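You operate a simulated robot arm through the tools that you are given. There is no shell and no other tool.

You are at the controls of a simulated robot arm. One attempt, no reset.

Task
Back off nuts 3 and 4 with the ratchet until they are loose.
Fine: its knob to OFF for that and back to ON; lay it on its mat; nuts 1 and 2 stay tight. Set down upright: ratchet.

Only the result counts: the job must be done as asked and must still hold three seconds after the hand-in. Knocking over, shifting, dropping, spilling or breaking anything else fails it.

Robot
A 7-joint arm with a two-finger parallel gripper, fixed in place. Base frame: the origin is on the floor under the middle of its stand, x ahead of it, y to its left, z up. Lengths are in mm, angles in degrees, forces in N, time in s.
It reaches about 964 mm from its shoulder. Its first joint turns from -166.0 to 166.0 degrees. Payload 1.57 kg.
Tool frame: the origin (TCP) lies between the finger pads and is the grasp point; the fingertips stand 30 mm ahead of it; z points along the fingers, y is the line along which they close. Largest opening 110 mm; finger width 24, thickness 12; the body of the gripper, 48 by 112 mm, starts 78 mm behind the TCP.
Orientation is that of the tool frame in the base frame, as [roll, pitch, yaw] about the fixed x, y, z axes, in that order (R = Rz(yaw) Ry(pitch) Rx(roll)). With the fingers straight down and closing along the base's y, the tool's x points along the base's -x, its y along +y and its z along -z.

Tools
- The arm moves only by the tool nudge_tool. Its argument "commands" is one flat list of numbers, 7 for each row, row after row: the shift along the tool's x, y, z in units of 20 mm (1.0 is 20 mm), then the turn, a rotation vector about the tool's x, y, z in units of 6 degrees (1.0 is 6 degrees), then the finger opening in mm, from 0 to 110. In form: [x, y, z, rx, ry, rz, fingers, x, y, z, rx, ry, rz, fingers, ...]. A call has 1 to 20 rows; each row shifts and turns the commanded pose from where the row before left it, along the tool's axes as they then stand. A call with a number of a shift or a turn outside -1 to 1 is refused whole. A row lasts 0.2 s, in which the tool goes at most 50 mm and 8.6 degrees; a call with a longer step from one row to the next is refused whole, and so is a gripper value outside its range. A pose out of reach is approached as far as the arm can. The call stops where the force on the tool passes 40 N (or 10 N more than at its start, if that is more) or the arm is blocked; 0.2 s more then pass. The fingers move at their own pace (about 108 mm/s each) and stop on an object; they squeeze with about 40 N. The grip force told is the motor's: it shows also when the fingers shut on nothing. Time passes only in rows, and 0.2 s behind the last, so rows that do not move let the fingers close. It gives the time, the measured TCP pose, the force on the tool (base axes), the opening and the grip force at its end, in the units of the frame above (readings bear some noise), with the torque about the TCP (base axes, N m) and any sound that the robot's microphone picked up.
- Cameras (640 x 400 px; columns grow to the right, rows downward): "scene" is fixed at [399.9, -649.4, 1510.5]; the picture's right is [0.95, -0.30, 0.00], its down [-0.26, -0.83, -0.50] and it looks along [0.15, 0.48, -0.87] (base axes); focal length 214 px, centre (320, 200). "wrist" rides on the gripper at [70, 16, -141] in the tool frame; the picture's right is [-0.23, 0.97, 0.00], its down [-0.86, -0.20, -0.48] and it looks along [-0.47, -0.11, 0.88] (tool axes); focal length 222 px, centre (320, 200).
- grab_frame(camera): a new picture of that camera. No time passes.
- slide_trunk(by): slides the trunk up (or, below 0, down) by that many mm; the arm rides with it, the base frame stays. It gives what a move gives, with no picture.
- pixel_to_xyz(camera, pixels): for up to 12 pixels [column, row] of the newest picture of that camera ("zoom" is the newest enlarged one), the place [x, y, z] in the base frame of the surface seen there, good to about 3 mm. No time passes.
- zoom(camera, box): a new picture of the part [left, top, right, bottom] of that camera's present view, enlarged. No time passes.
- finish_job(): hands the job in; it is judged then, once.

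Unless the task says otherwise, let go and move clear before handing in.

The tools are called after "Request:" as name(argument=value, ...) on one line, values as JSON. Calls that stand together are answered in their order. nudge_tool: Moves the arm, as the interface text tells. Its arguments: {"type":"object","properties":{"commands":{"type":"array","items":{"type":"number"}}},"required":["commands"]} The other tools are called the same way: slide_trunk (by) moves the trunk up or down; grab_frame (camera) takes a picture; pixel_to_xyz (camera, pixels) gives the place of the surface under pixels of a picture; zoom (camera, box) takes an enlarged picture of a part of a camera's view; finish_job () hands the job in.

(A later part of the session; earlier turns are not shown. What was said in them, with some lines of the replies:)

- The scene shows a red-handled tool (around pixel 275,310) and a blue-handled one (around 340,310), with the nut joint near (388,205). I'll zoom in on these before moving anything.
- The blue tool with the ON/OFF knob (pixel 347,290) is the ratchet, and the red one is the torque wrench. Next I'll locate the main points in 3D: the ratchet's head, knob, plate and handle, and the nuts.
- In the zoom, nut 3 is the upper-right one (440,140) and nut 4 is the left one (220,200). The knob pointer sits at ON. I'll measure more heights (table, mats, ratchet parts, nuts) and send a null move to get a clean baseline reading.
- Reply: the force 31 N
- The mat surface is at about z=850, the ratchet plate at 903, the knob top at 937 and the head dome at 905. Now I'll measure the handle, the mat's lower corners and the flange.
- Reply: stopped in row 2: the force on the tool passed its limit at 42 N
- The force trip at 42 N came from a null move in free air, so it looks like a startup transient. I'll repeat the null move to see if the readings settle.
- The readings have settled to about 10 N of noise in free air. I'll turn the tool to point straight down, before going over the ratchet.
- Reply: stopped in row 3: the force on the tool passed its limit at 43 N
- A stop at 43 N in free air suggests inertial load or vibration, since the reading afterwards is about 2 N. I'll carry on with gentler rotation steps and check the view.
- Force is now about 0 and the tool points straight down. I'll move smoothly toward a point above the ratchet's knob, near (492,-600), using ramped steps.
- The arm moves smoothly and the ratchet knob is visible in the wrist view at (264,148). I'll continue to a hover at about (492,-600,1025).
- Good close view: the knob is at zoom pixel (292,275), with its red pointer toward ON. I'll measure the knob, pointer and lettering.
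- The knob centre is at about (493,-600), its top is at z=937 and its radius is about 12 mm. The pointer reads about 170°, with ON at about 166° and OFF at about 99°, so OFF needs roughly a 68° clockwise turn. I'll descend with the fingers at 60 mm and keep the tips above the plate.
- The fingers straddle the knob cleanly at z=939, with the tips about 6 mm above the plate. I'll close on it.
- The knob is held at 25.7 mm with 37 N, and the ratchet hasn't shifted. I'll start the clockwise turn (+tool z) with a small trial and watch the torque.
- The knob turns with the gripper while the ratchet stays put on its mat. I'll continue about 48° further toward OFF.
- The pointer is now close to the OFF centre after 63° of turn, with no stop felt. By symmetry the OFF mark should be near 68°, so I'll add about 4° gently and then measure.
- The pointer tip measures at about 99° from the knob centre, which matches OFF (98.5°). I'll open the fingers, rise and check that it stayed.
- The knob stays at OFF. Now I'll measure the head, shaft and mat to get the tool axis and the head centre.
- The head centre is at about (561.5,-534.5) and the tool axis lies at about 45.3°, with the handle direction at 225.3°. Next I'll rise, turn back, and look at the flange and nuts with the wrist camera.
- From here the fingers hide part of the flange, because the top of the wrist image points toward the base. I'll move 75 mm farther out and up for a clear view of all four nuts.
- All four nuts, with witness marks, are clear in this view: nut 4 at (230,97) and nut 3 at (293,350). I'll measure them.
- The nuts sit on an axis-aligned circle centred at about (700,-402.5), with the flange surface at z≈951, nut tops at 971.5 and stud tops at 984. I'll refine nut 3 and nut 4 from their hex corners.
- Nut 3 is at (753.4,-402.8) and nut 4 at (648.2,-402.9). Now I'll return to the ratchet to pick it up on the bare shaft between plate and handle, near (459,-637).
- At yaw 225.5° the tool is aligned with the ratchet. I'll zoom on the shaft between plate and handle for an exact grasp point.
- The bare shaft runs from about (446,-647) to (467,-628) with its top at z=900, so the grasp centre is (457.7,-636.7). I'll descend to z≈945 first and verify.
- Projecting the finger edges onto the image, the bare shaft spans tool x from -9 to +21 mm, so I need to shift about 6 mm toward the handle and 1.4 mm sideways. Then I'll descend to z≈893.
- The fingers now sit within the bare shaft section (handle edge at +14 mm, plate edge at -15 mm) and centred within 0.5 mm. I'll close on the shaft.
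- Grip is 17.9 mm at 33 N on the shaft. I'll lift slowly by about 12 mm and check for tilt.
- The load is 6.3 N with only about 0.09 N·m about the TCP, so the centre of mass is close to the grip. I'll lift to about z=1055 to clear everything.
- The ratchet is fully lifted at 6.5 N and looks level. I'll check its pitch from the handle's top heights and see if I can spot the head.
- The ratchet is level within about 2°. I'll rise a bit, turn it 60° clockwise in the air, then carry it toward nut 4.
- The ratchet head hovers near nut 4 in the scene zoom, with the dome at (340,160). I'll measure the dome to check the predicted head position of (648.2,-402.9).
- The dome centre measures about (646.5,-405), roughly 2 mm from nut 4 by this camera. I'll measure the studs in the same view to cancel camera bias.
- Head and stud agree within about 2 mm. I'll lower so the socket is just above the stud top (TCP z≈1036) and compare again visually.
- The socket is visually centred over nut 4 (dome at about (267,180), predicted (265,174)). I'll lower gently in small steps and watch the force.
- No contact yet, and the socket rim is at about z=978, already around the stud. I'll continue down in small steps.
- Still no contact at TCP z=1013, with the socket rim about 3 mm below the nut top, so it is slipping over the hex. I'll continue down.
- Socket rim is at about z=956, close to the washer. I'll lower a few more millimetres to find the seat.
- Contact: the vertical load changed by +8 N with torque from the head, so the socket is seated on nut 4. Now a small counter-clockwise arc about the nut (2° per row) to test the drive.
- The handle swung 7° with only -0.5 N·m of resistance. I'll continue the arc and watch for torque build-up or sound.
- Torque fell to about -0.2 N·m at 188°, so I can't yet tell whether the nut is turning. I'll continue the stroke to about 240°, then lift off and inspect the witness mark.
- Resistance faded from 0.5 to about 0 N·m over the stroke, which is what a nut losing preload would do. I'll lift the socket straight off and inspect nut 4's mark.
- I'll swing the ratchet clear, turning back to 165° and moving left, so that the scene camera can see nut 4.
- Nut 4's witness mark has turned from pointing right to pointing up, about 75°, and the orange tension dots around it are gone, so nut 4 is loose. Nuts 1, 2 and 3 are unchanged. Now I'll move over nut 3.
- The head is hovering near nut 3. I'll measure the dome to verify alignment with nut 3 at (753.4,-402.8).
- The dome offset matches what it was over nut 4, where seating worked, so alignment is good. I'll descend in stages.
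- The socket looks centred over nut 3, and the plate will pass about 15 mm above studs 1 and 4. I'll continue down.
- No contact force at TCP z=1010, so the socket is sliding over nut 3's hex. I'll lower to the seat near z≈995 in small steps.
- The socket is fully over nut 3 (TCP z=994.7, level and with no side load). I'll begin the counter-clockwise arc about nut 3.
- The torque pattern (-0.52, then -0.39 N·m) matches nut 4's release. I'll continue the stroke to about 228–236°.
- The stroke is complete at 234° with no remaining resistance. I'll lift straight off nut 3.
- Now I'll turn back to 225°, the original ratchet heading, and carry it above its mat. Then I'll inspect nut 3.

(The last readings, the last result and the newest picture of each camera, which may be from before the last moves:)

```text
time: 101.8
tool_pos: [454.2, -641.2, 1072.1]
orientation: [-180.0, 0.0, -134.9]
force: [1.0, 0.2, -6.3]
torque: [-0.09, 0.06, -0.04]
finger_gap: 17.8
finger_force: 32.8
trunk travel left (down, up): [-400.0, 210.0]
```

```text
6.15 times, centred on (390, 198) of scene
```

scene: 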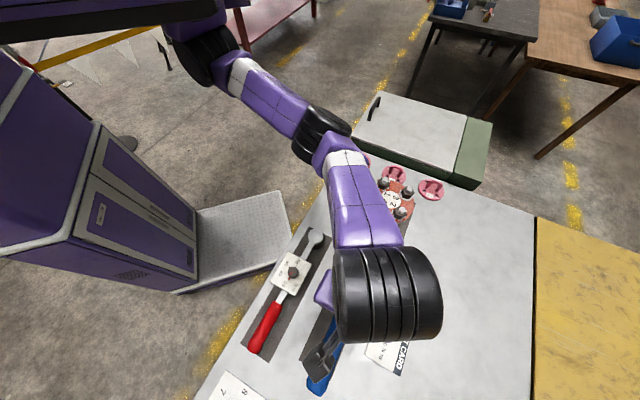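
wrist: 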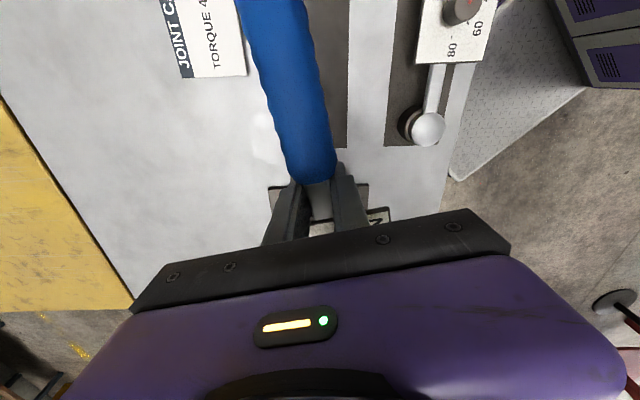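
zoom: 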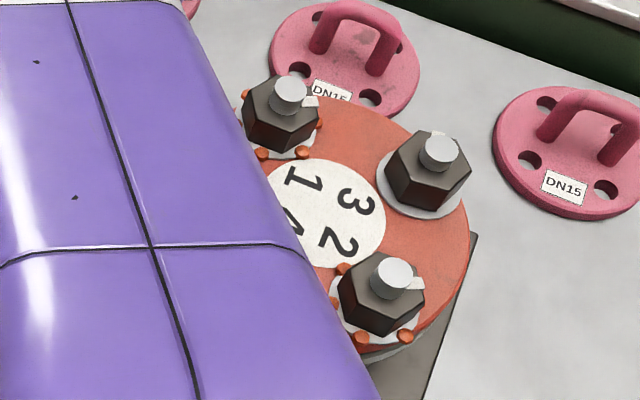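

Nut 3's orange dots are gone and its mark has rotated, so it is loose. Nuts 1 and 2 still have their dots. I'll lower the ratchet onto its mat.

Request:
nudge_tool(commands=[0.028, -0.055, 0.2, 0, 0, 0, 5, 0, 0, 0.4, 0, 0, 0, 5, 0, 0, 0.6, 0, 0, 0, 5, 0, 0, 0.7, 0, 0, 0, 5, 0, 0, 0.7, 0, 0, 0, 5, 0, 0, 0.7, 0, 0, 0, 5, 0, 0, 0.7, 0, 0, 0, 5, 0, 0, 0.7, 0, 0, 0, 5, 0, 0, 0.7, 0, 0, 0, 5, 0, 0, 0.7, 0, 0, 0, 5, 0, 0, 0.6, 0, 0, 0, 5, 0, 0, 0.5, 0, 0, 0, 5, 0, 0, 0.4, 0, 0, 0, 5, 0, 0, 0.3, 0, 0, 0, 5, 0, 0, 0.2, 0, 0, 0, 5, 0, 0, 0.15, 0, 0, 0, 5, 0, 0, 0.1, 0, 0, 0, 5, 0, 0, 0, 0, 0, 0, 5])

Request:
zoom(camera="scene", box=[270, 210, 430, 390])

Request:
zoom(camera="wrist", box=[200, 0, 460, 240])

```text
time: 105.6
tool_pos: [455.4, -643.6, 904.6]
orientation: [180.0, -0.1, -135.0]
force: [-0.4, 0.4, -7.2]
torque: [-0.08, 0.06, 0.02]
finger_gap: 18.2
finger_force: 32.6
trunk travel left (down, up): [-400.0, 210.0]
```

```text
2.22 times, centred on (350, 300) of scene
```

zoom: 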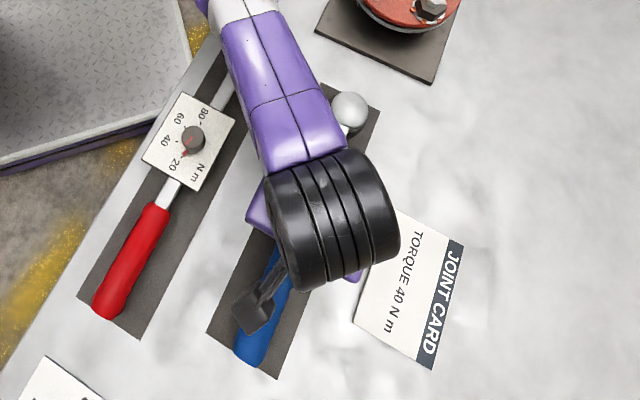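

```text
1.67 times, centred on (330, 120) of wrist
```

zoom: 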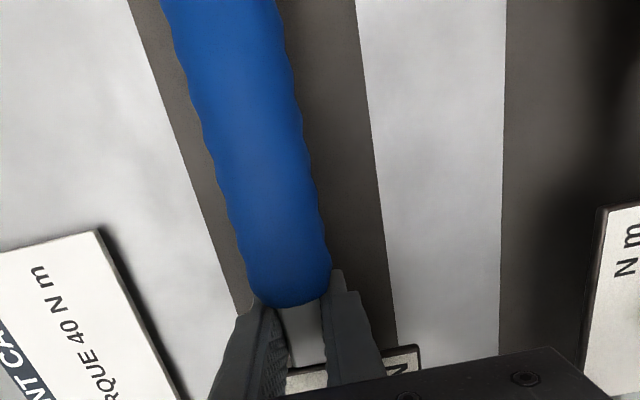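

The view matches the original pick-up pose over the mat. I'll lower the last 10 mm gently until the load transfers.

Request:
nudge_tool(commands=[0, 0, 0.1, 0, 0, 0, 5, 0, 0, 0.1, 0, 0, 0, 5, 0, 0, 0.1, 0, 0, 0, 5, 0, 0, 0.08, 0, 0, 0, 5, 0, 0, 0, 0, 0, 0, 5])

Request:
nudge_tool(commands=[0, 0, 0.04, 0, 0, 0, 5, 0, 0, 0.04, 0, 0, 0, 5, 0, 0, 0, 0, 0, 0, 5])

```text
time: 106.8
tool_pos: [455.2, -643.3, 898.1]
orientation: [179.9, 0.0, -135.0]
force: [0.3, -0.6, -6.6]
torque: [-0.06, 0.05, 0.01]
finger_gap: 17.8
finger_force: 32.4
trunk travel left (down, up): [-400.0, 210.0]
```

```text
time: 107.6
tool_pos: [455.0, -644.0, 896.4]
orientation: [179.9, 0.1, -135.0]
force: [-0.8, -0.3, -8.2]
torque: [-0.06, 0.06, 0.01]
finger_gap: 18.0
finger_force: 32.9
trunk travel left (down, up): [-400.0, 210.0]
```

Request:
nudge_tool(commands=[0, 0, 0.05, 0, 0, 0, 5, 0, 0, 0.04, 0, 0, 0, 5, 0, 0, 0, 0, 0, 0, 5])

```text
time: 108.4
tool_pos: [455.6, -642.4, 894.5]
orientation: [-179.9, 0.1, -135.0]
force: [1.3, -0.4, -8.3]
torque: [-0.07, 0.1, -0.01]
finger_gap: 18.0
finger_force: 32.8
trunk travel left (down, up): [-400.0, 210.0]
```

The reading is still about -7 to -8 N, so it is not yet resting. I'll go down another millimetre or so at a time.

Request:
nudge_tool(commands=[0, 0, 0.04, 0, 0, 0, 5, 0, 0, 0.03, 0, 0, 0, 5, 0, 0, 0, 0, 0, 0, 5])

```text
time: 109.2
tool_pos: [455.7, -642.3, 894.6]
orientation: [180.0, 0.0, -134.9]
force: [2.3, 3.6, 2.5]
torque: [-0.7, 0.74, -0.18]
finger_gap: 17.8
finger_force: 32.2
trunk travel left (down, up): [-400.0, 210.0]
```

The load has transferred (Fz up to +2.5 N, with the handle foot touching first). I'll open the fingers and let it settle.

Request:
nudge_tool(commands=[0, 0, 0, 0, 0, 0, 20, 0, 0, 0, 0, 0, 0, 30, 0, 0, 0, 0, 0, 0, 60, 0, 0, 0, 0, 0, 0, 60, 0, 0, 0, 0, 0, 0, 60])

Request:
zoom(camera="wrist", box=[200, 0, 460, 240])

```text
time: 110.4
tool_pos: [455.9, -643.3, 892.6]
orientation: [-180.0, 0.0, -134.9]
force: [0.6, -1.4, -0.3]
torque: [0.01, 0.03, 0.0]
finger_gap: 59.9
finger_force: 0.1
trunk travel left (down, up): [-400.0, 210.0]
```

```text
1.67 times, centred on (330, 120) of wrist
```

zoom: 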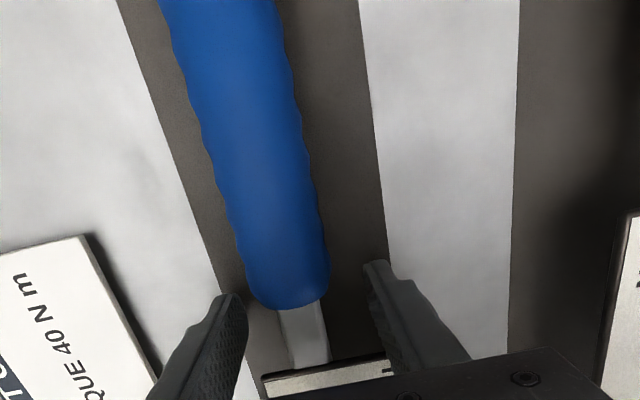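

The ratchet is back on its mat and free of the fingers. I'll rise straight up and then go over the knob.

Request:
nudge_tool(commands=[0, 0, -0.1, 0, 0, 0, 60, 0, 0, -0.3, 0, 0, 0, 60, 0, 0, -0.5, 0, 0, 0, 60, 0, 0, -0.7, 0, 0, 0, 60, 0, 0, -0.8, 0, 0, 0, 60, 0, 0, -0.8, 0, 0, 0, 60, 0, 0, -0.8, 0, 0, 0, 60, 0, 0, -0.8, 0, 0, 0, 60, 0, 0, -0.6, 0, 0, 0, 60, 0, 0, -0.4, 0, 0, 0, 60, 0, 0, -0.2, 0, 0, 0, 60])

Request:
zoom(camera="wrist", box=[200, 0, 460, 240])

```text
time: 112.8
tool_pos: [455.2, -644.3, 1014.4]
orientation: [179.9, 0.0, -134.9]
force: [0.0, 0.0, -0.1]
torque: [0.02, -0.01, -0.02]
finger_gap: 60.1
finger_force: 0.0
trunk travel left (down, up): [-400.0, 210.0]
```

```text
1.67 times, centred on (330, 120) of wrist
```

zoom: 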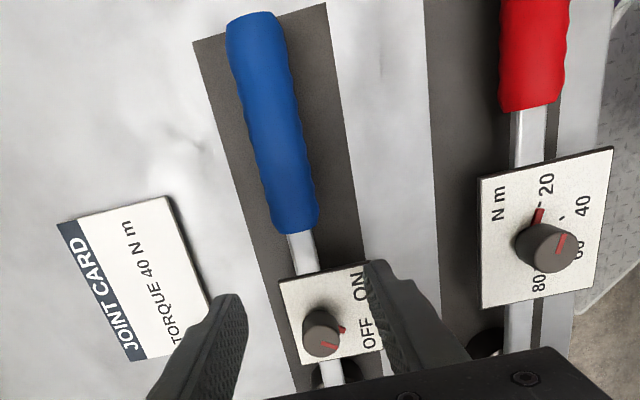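

The ratchet lies properly on its mat, with the knob still at OFF. I'll move over the knob and rotate to yaw 112°, the same grip as before, so the fingers avoid the pointer.

Request:
nudge_tool(commands=[-0.2, 0.015, 0, 0, 0, 0, 60, -0.4, 0.031, 0, 0, 0, 0, 60, -0.6, 0.047, 0, 0, 0, 0, 60, -0.7, 0.055, 0, 0, 0, 0, 60, -0.5, 0.039, 0, 0, 0, 0, 60, -0.3, 0.023, 0, 0, 0, 0, 60, -0.2, 0.016, 0, 0, 0, 0, 60, 0, 0, 0, 0, 0, 0.4, 60, 0, 0, 0, 0, 0, 0.8, 60, 0, 0, 0, 0, 0, 1.0, 60, 0, 0, 0, 0, 0, 1.0, 60, 0, 0, 0, 0, 0, 1.0, 60, 0, 0, 0, 0, 0, 1.0, 60, 0, 0, 0, 0, 0, 1.0, 60, 0, 0, 0, 0, 0, 1.0, 60, 0, 0, 0, 0, 0, 1.0, 60, 0, 0, 0, 0, 0, 0.8, 60, 0, 0, 0, 0, 0, 0.4, 60])

Request:
nudge_tool(commands=[0, 0, 0, 0, 0, 0.4, 60, 0, 0, 0, 0, 0, 0.8, 60, 0, 0, 0, 0, 0, 1.0, 60, 0, 0, 0, 0, 0, 1.0, 60, 0, 0, 0, 0, 0, 1.0, 60, 0, 0, 0, 0, 0, 1.0, 60, 0, 0, 0, 0, 0, 1.0, 60, 0, 0, 0, 0, 0, 1.0, 60, 0, 0, 0, 0, 0, 1.0, 60, 0, 0, 0, 0, 0, 0.8, 60, 0, 0, 0, 0, 0, 0.45, 60, 0, 0, 0, 0, 0, 0, 60])

Request:
grab_frame(camera="wrist")

Request:
zoom(camera="wrist", box=[200, 40, 480, 220])

```text
time: 116.6
tool_pos: [493.1, -599.0, 1014.3]
orientation: [-180.0, 0.0, 168.6]
force: [-0.7, -0.8, -0.3]
torque: [0.01, 0.03, -0.02]
finger_gap: 59.9
finger_force: 0.0
trunk travel left (down, up): [-400.0, 210.0]
```

```text
time: 119.2
tool_pos: [493.8, -599.4, 1012.7]
orientation: [-180.0, 0.0, 111.9]
force: [0.9, -0.3, -0.1]
torque: [-0.02, -0.04, 0.0]
finger_gap: 59.9
finger_force: 0.1
trunk travel left (down, up): [-400.0, 210.0]
```

```text
taken
```

wrist: 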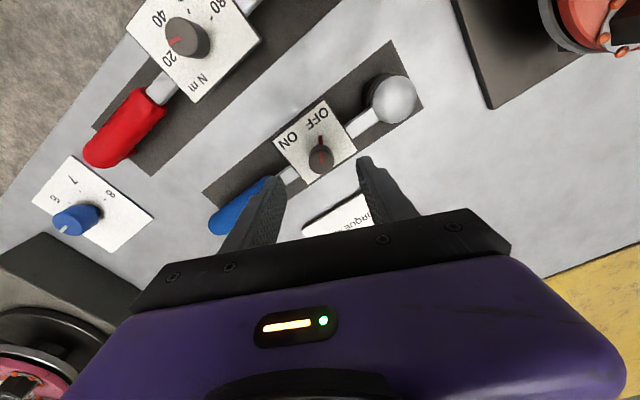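

```text
2.22 times, centred on (340, 130) of wrist
```

zoom: 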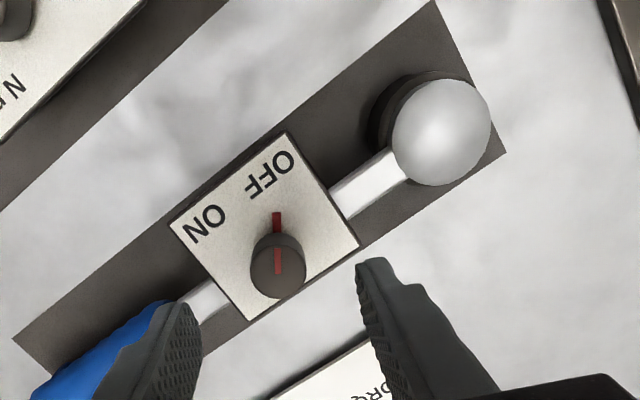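

The knob is at zoom pixel (277,262), pointing at OFF. I'll measure it for an exact grip.

Request:
pixel_to_xyz(camera="zoom", pixels=[[277, 258], [254, 258], [302, 258], [277, 240], [277, 282], [277, 214], [277, 228], [287, 135], [358, 243], [248, 318], [172, 225], [440, 135]])

Request:
pixel_to_xyz(camera="zoom", pixels=[[432, 5], [503, 152], [15, 338], [395, 130], [488, 130], [440, 85], [440, 182], [270, 177], [205, 222]])

```text
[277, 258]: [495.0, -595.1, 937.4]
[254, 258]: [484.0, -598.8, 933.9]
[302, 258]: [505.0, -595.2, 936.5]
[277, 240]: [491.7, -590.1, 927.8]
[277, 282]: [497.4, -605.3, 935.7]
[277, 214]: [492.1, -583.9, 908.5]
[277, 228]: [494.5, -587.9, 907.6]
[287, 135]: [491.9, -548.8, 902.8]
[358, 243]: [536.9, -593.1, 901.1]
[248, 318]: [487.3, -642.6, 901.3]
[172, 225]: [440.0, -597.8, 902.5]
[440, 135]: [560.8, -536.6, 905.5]
```

```text
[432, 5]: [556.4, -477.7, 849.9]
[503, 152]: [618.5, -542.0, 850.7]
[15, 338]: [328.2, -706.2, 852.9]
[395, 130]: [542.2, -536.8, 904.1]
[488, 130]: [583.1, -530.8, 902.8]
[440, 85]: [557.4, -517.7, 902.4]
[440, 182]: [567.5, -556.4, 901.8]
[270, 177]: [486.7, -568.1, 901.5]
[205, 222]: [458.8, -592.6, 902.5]
```

The ratchet sits within about 1 mm of its original place and the knob is centred at about (494.3,-598.5). I'll descend over the knob.

Request:
nudge_tool(commands=[0, 0, 0.2, 0, 0, 0, 60, 0, 0, 0.5, 0, 0, 0, 60, 0, 0, 0.7, 0, 0, 0, 60, 0, 0, 0.7, 0, 0, 0, 60, 0, 0, 0.6, 0, 0, 0, 60, 0, 0, 0.5, 0, 0, 0, 60, 0, 0, 0.3, 0, 0, 0, 60, 0, 0, 0.1, 0, 0, 0, 60, 0, 0, 0, 0, 0, 0, 60])

Request:
zoom(camera="wrist", box=[200, 60, 480, 240])

```text
time: 121.2
tool_pos: [492.9, -598.8, 942.1]
orientation: [-180.0, 0.0, 111.9]
force: [-0.1, 0.4, 0.2]
torque: [-0.01, 0.01, 0.01]
finger_gap: 60.1
finger_force: 0.1
trunk travel left (down, up): [-400.0, 210.0]
```

```text
2.22 times, centred on (340, 150) of wrist
```

zoom: 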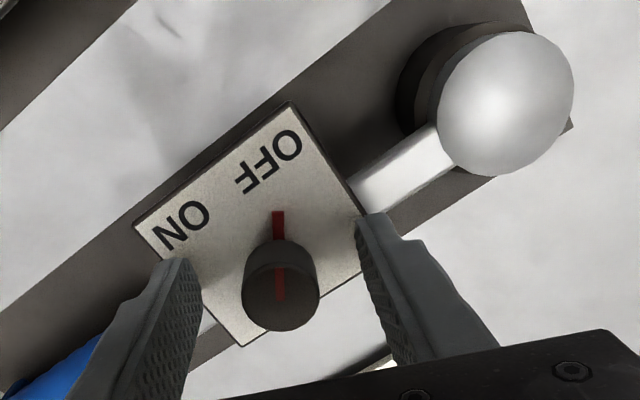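

The knob is centred between the fingers. I'll close on it.

Request:
nudge_tool(commands=[0, 0, 0, 0, 0, 0, 30, 0, 0, 0, 0, 0, 0, 18, 0, 0, 0, 0, 0, 0, 18, 0, 0, 0, 0, 0, 0, 18])

Request:
zoom(camera="wrist", box=[200, 60, 480, 240])

```text
time: 122.2
tool_pos: [494.3, -598.7, 942.1]
orientation: [-179.9, -0.1, 112.0]
force: [1.1, 2.0, 0.0]
torque: [0.01, -0.02, 0.0]
finger_gap: 25.8
finger_force: 37.1
trunk travel left (down, up): [-400.0, 210.0]
```

```text
2.22 times, centred on (340, 150) of wrist
```

zoom: 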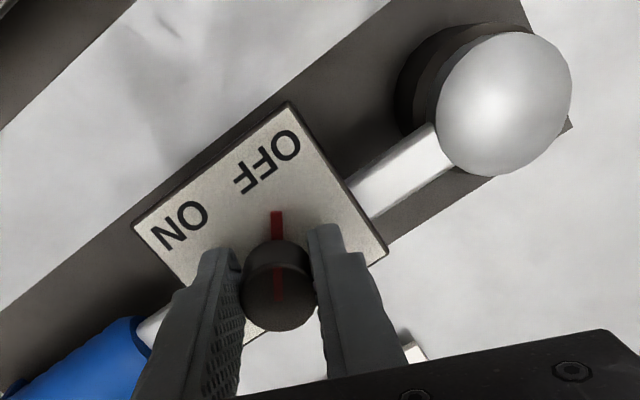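

The knob is gripped at 25.8 mm. I'll turn it back 67° counter-clockwise (-tool z) to ON.

Request:
nudge_tool(commands=[0, 0, 0, 0, 0, -0.4, 18, 0, 0, 0, 0, 0, -0.7, 18, 0, 0, 0, 0, 0, -0.8, 18, 0, 0, 0, 0, 0, -0.8, 18, 0, 0, 0, 0, 0, -0.8, 18, 0, 0, 0, 0, 0, -0.8, 18, 0, 0, 0, 0, 0, -0.8, 18, 0, 0, 0, 0, 0, -0.8, 18, 0, 0, 0, 0, 0, -0.8, 18, 0, 0, 0, 0, 0, -0.8, 18, 0, 0, 0, 0, 0, -0.8, 18, 0, 0, 0, 0, 0, -0.8, 18, 0, 0, 0, 0, 0, -0.8, 18, 0, 0, 0, 0, 0, -0.7, 18, 0, 0, 0, 0, 0, -0.4, 18, 0, 0, 0, 0, 0, -0.15, 18, 0, 0, 0, 0, 0, 0, 18])

Request:
zoom(camera="wrist", box=[200, 60, 480, 240])

```text
time: 125.8
tool_pos: [492.8, -599.7, 942.0]
orientation: [-180.0, 0.0, 178.9]
force: [0.5, -4.4, 2.2]
torque: [-0.15, -0.02, 0.04]
finger_gap: 26.2
finger_force: 36.5
trunk travel left (down, up): [-400.0, 210.0]
```

```text
2.22 times, centred on (340, 150) of wrist
```

zoom: 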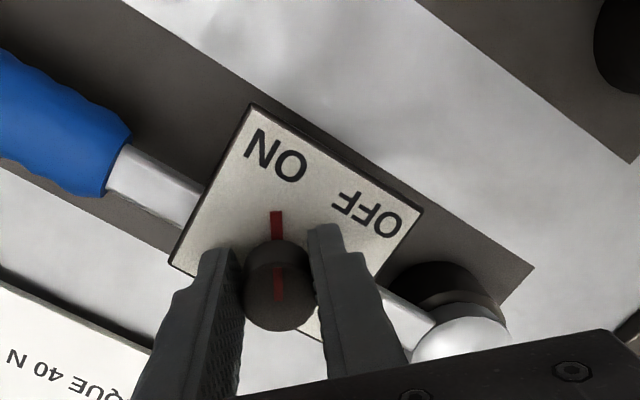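

The pointer is at ON now but about 4° short of its original position (tip column 277, originally 272). I'll add about 4°.

Request:
nudge_tool(commands=[0, 0, 0, 0, 0, -0.2, 18, 0, 0, 0, 0, 0, -0.3, 18, 0, 0, 0, 0, 0, -0.2, 18, 0, 0, 0, 0, 0, 0, 18])

Request:
nudge_tool(commands=[0, 0, 0, 0, 0, 0, 30, 0, 0, 0, 0, 0, 0, 60, 0, 0, 0, 0, 0, 0, 60, 0, 0, -0.2, 0, 0, 0, 60, 0, 0, -0.5, 0, 0, 0, 60, 0, 0, -0.7, 0, 0, 0, 60, 0, 0, -0.8, 0, 0, 0, 60, 0, 0, -0.8, 0, 0, 0, 60, 0, 0, -0.6, 0, 0, 0, 60, 0, 0, -0.4, 0, 0, 0, 60, 0, 0, -0.2, 0, 0, 0, 60])

Request:
zoom(camera="wrist", box=[220, 60, 440, 200])

```text
time: 126.8
tool_pos: [492.4, -598.9, 941.7]
orientation: [179.8, 0.0, -177.0]
force: [-1.5, 1.3, 3.1]
torque: [0.03, 0.11, -0.34]
finger_gap: 26.1
finger_force: 36.6
trunk travel left (down, up): [-400.0, 210.0]
```

```text
time: 129.2
tool_pos: [491.1, -598.0, 1025.6]
orientation: [180.0, -0.1, -176.9]
force: [-0.3, 0.7, 0.2]
torque: [0.02, 0.05, 0.02]
finger_gap: 59.9
finger_force: 0.1
trunk travel left (down, up): [-400.0, 210.0]
```

```text
2.86 times, centred on (330, 130) of wrist
```

zoom: 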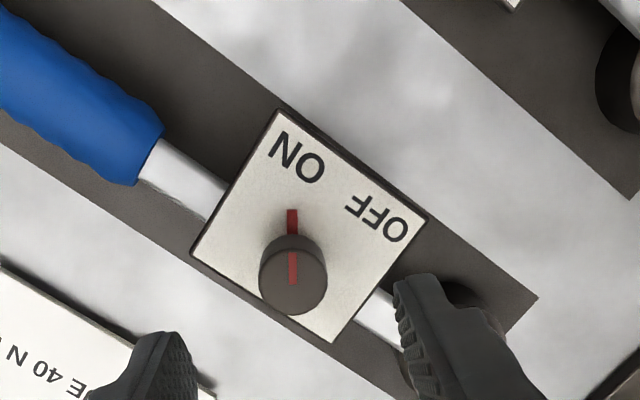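

The pointer is at ON, and a -0.34 N·m torque at the end suggests it reached its stop. I'll verify the pointer angle and ratchet placement, then move clear.

Request:
pixel_to_xyz(camera="zoom", pixels=[[292, 213], [292, 228], [263, 270], [324, 270], [292, 245], [292, 300], [298, 160], [378, 218], [278, 113], [424, 215], [332, 340], [195, 252]])

Request:
grab_frame(camera="wrist")

```text
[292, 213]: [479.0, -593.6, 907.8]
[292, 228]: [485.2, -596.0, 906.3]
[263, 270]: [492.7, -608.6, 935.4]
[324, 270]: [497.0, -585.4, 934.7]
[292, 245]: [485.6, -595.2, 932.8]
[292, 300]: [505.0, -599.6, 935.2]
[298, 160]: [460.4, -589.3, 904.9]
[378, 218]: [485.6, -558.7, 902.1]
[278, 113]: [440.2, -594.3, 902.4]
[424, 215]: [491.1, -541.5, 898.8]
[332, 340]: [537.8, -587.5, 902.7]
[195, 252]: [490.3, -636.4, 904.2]
```

```text
taken
```

wrist: 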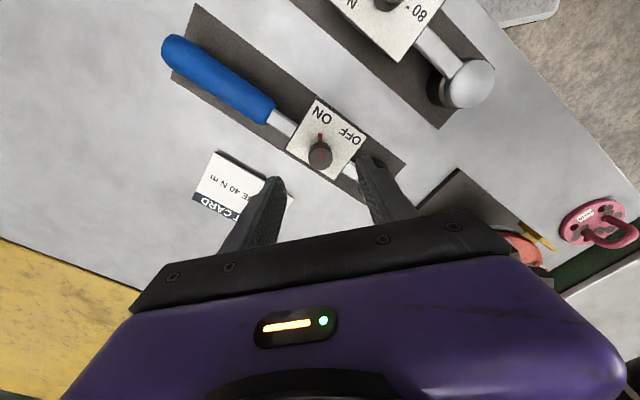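

The pointer measures 167.8° against the ON label at 167.4°, so the knob is back at ON. I'll raise the arm and retreat for an unobstructed final check.

Request:
nudge_tool(commands=[0, 0.2, -0.2, 0, 0, 0, 60, 0, 0.4, -0.4, 0, 0, 0, 60, 0, 0.6, -0.5, 0, 0, 0, 60, 0, 0.8, -0.5, 0, 0, 0, 60, 0, 0.9, -0.5, 0, 0, 0, 60, 0, 0.9, -0.5, 0, 0, 0, 60, 0, 0.9, -0.5, 0, 0, 0, 60, 0, 0.9, -0.5, 0, 0, 0, 60, 0, 0.9, -0.5, 0, 0, 0, 60, 0, 0.9, -0.5, 0, 0, 0, 60, 0, 0.9, -0.5, 0, 0, 0, 60, 0, 0.9, -0.5, 0, 0, 0, 60, 0, 0.9, -0.5, 0, 0, 0, 60, 0, 0.9, -0.5, 0, 0, 0, 60, 0, 0.9, -0.5, 0, 0, 0, 60, 0, 0.9, -0.5, 0, 0, 0, 60, 0, 0.8, -0.5, 0, 0, 0, 60, 0, 0.6, -0.4, 0, 0, 0, 60, 0, 0.4, -0.2, 0, 0, 0, 60, 0, 0.2, -0.1, 0, 0, 0, 60])

Request:
grab_frame(camera="scene")

Request:
zoom(camera="scene", box=[290, 230, 400, 385])

Request:
zoom(camera="scene", box=[355, 165, 425, 230])

```text
time: 133.4
tool_pos: [477.9, -303.4, 1201.1]
orientation: [180.0, 0.1, -177.0]
force: [-0.5, -1.0, -0.3]
torque: [0.04, 0.0, 0.02]
finger_gap: 60.3
finger_force: 0.1
trunk travel left (down, up): [-400.0, 210.0]
```

```text
taken
```

scene: 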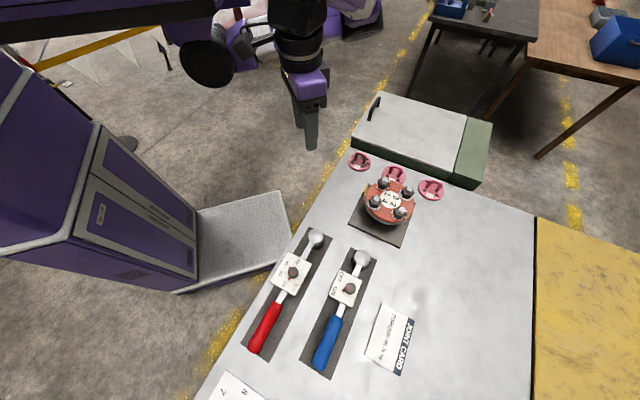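

```text
2.58 times, centred on (345, 308) of scene
```

zoom: 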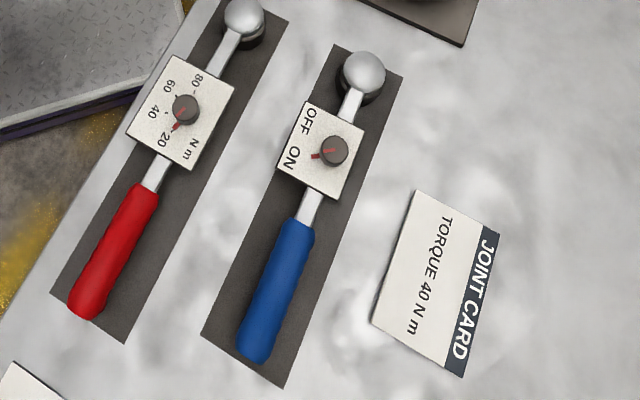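

```text
6.15 times, centred on (390, 198) of scene
```

zoom: 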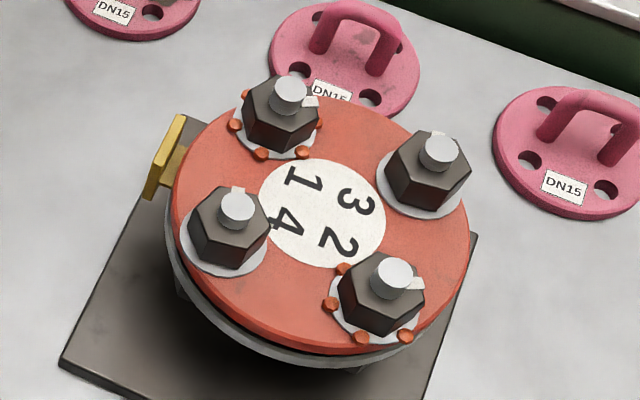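

The final view shows nuts 3 and 4 with rotated marks and no tension dots, and nuts 1 and 2 unchanged with their dots. The ratchet lies upright on its mat with the knob at ON, nothing else has moved, and the arm is clear. I'm handing in.

Request:
finish_job()

```text
The job is handed in.
```

I backed off nuts 3 and 4 with the ratchet until they were loose, and I've handed the job in.

- **Nuts 3 and 4:** each turned about 70° counter-clockwise, and resistance fell from about 0.5 N·m to zero during the stroke. Their witness marks have rotated, and the orange dots around them are gone.
- **Nuts 1 and 2:** not touched. Their marks and orange dots look the same as at the start.
- **Knob:** set to OFF for the loosening, then back to ON. The pointer measured 167.8° against the ON label at 167.4°.
- **Ratchet:** lying upright on its mat, within about 1–2 mm of where it started.
- **Everything else:** the final picture shows nothing else moved. The gripper is open and clear of the bench.
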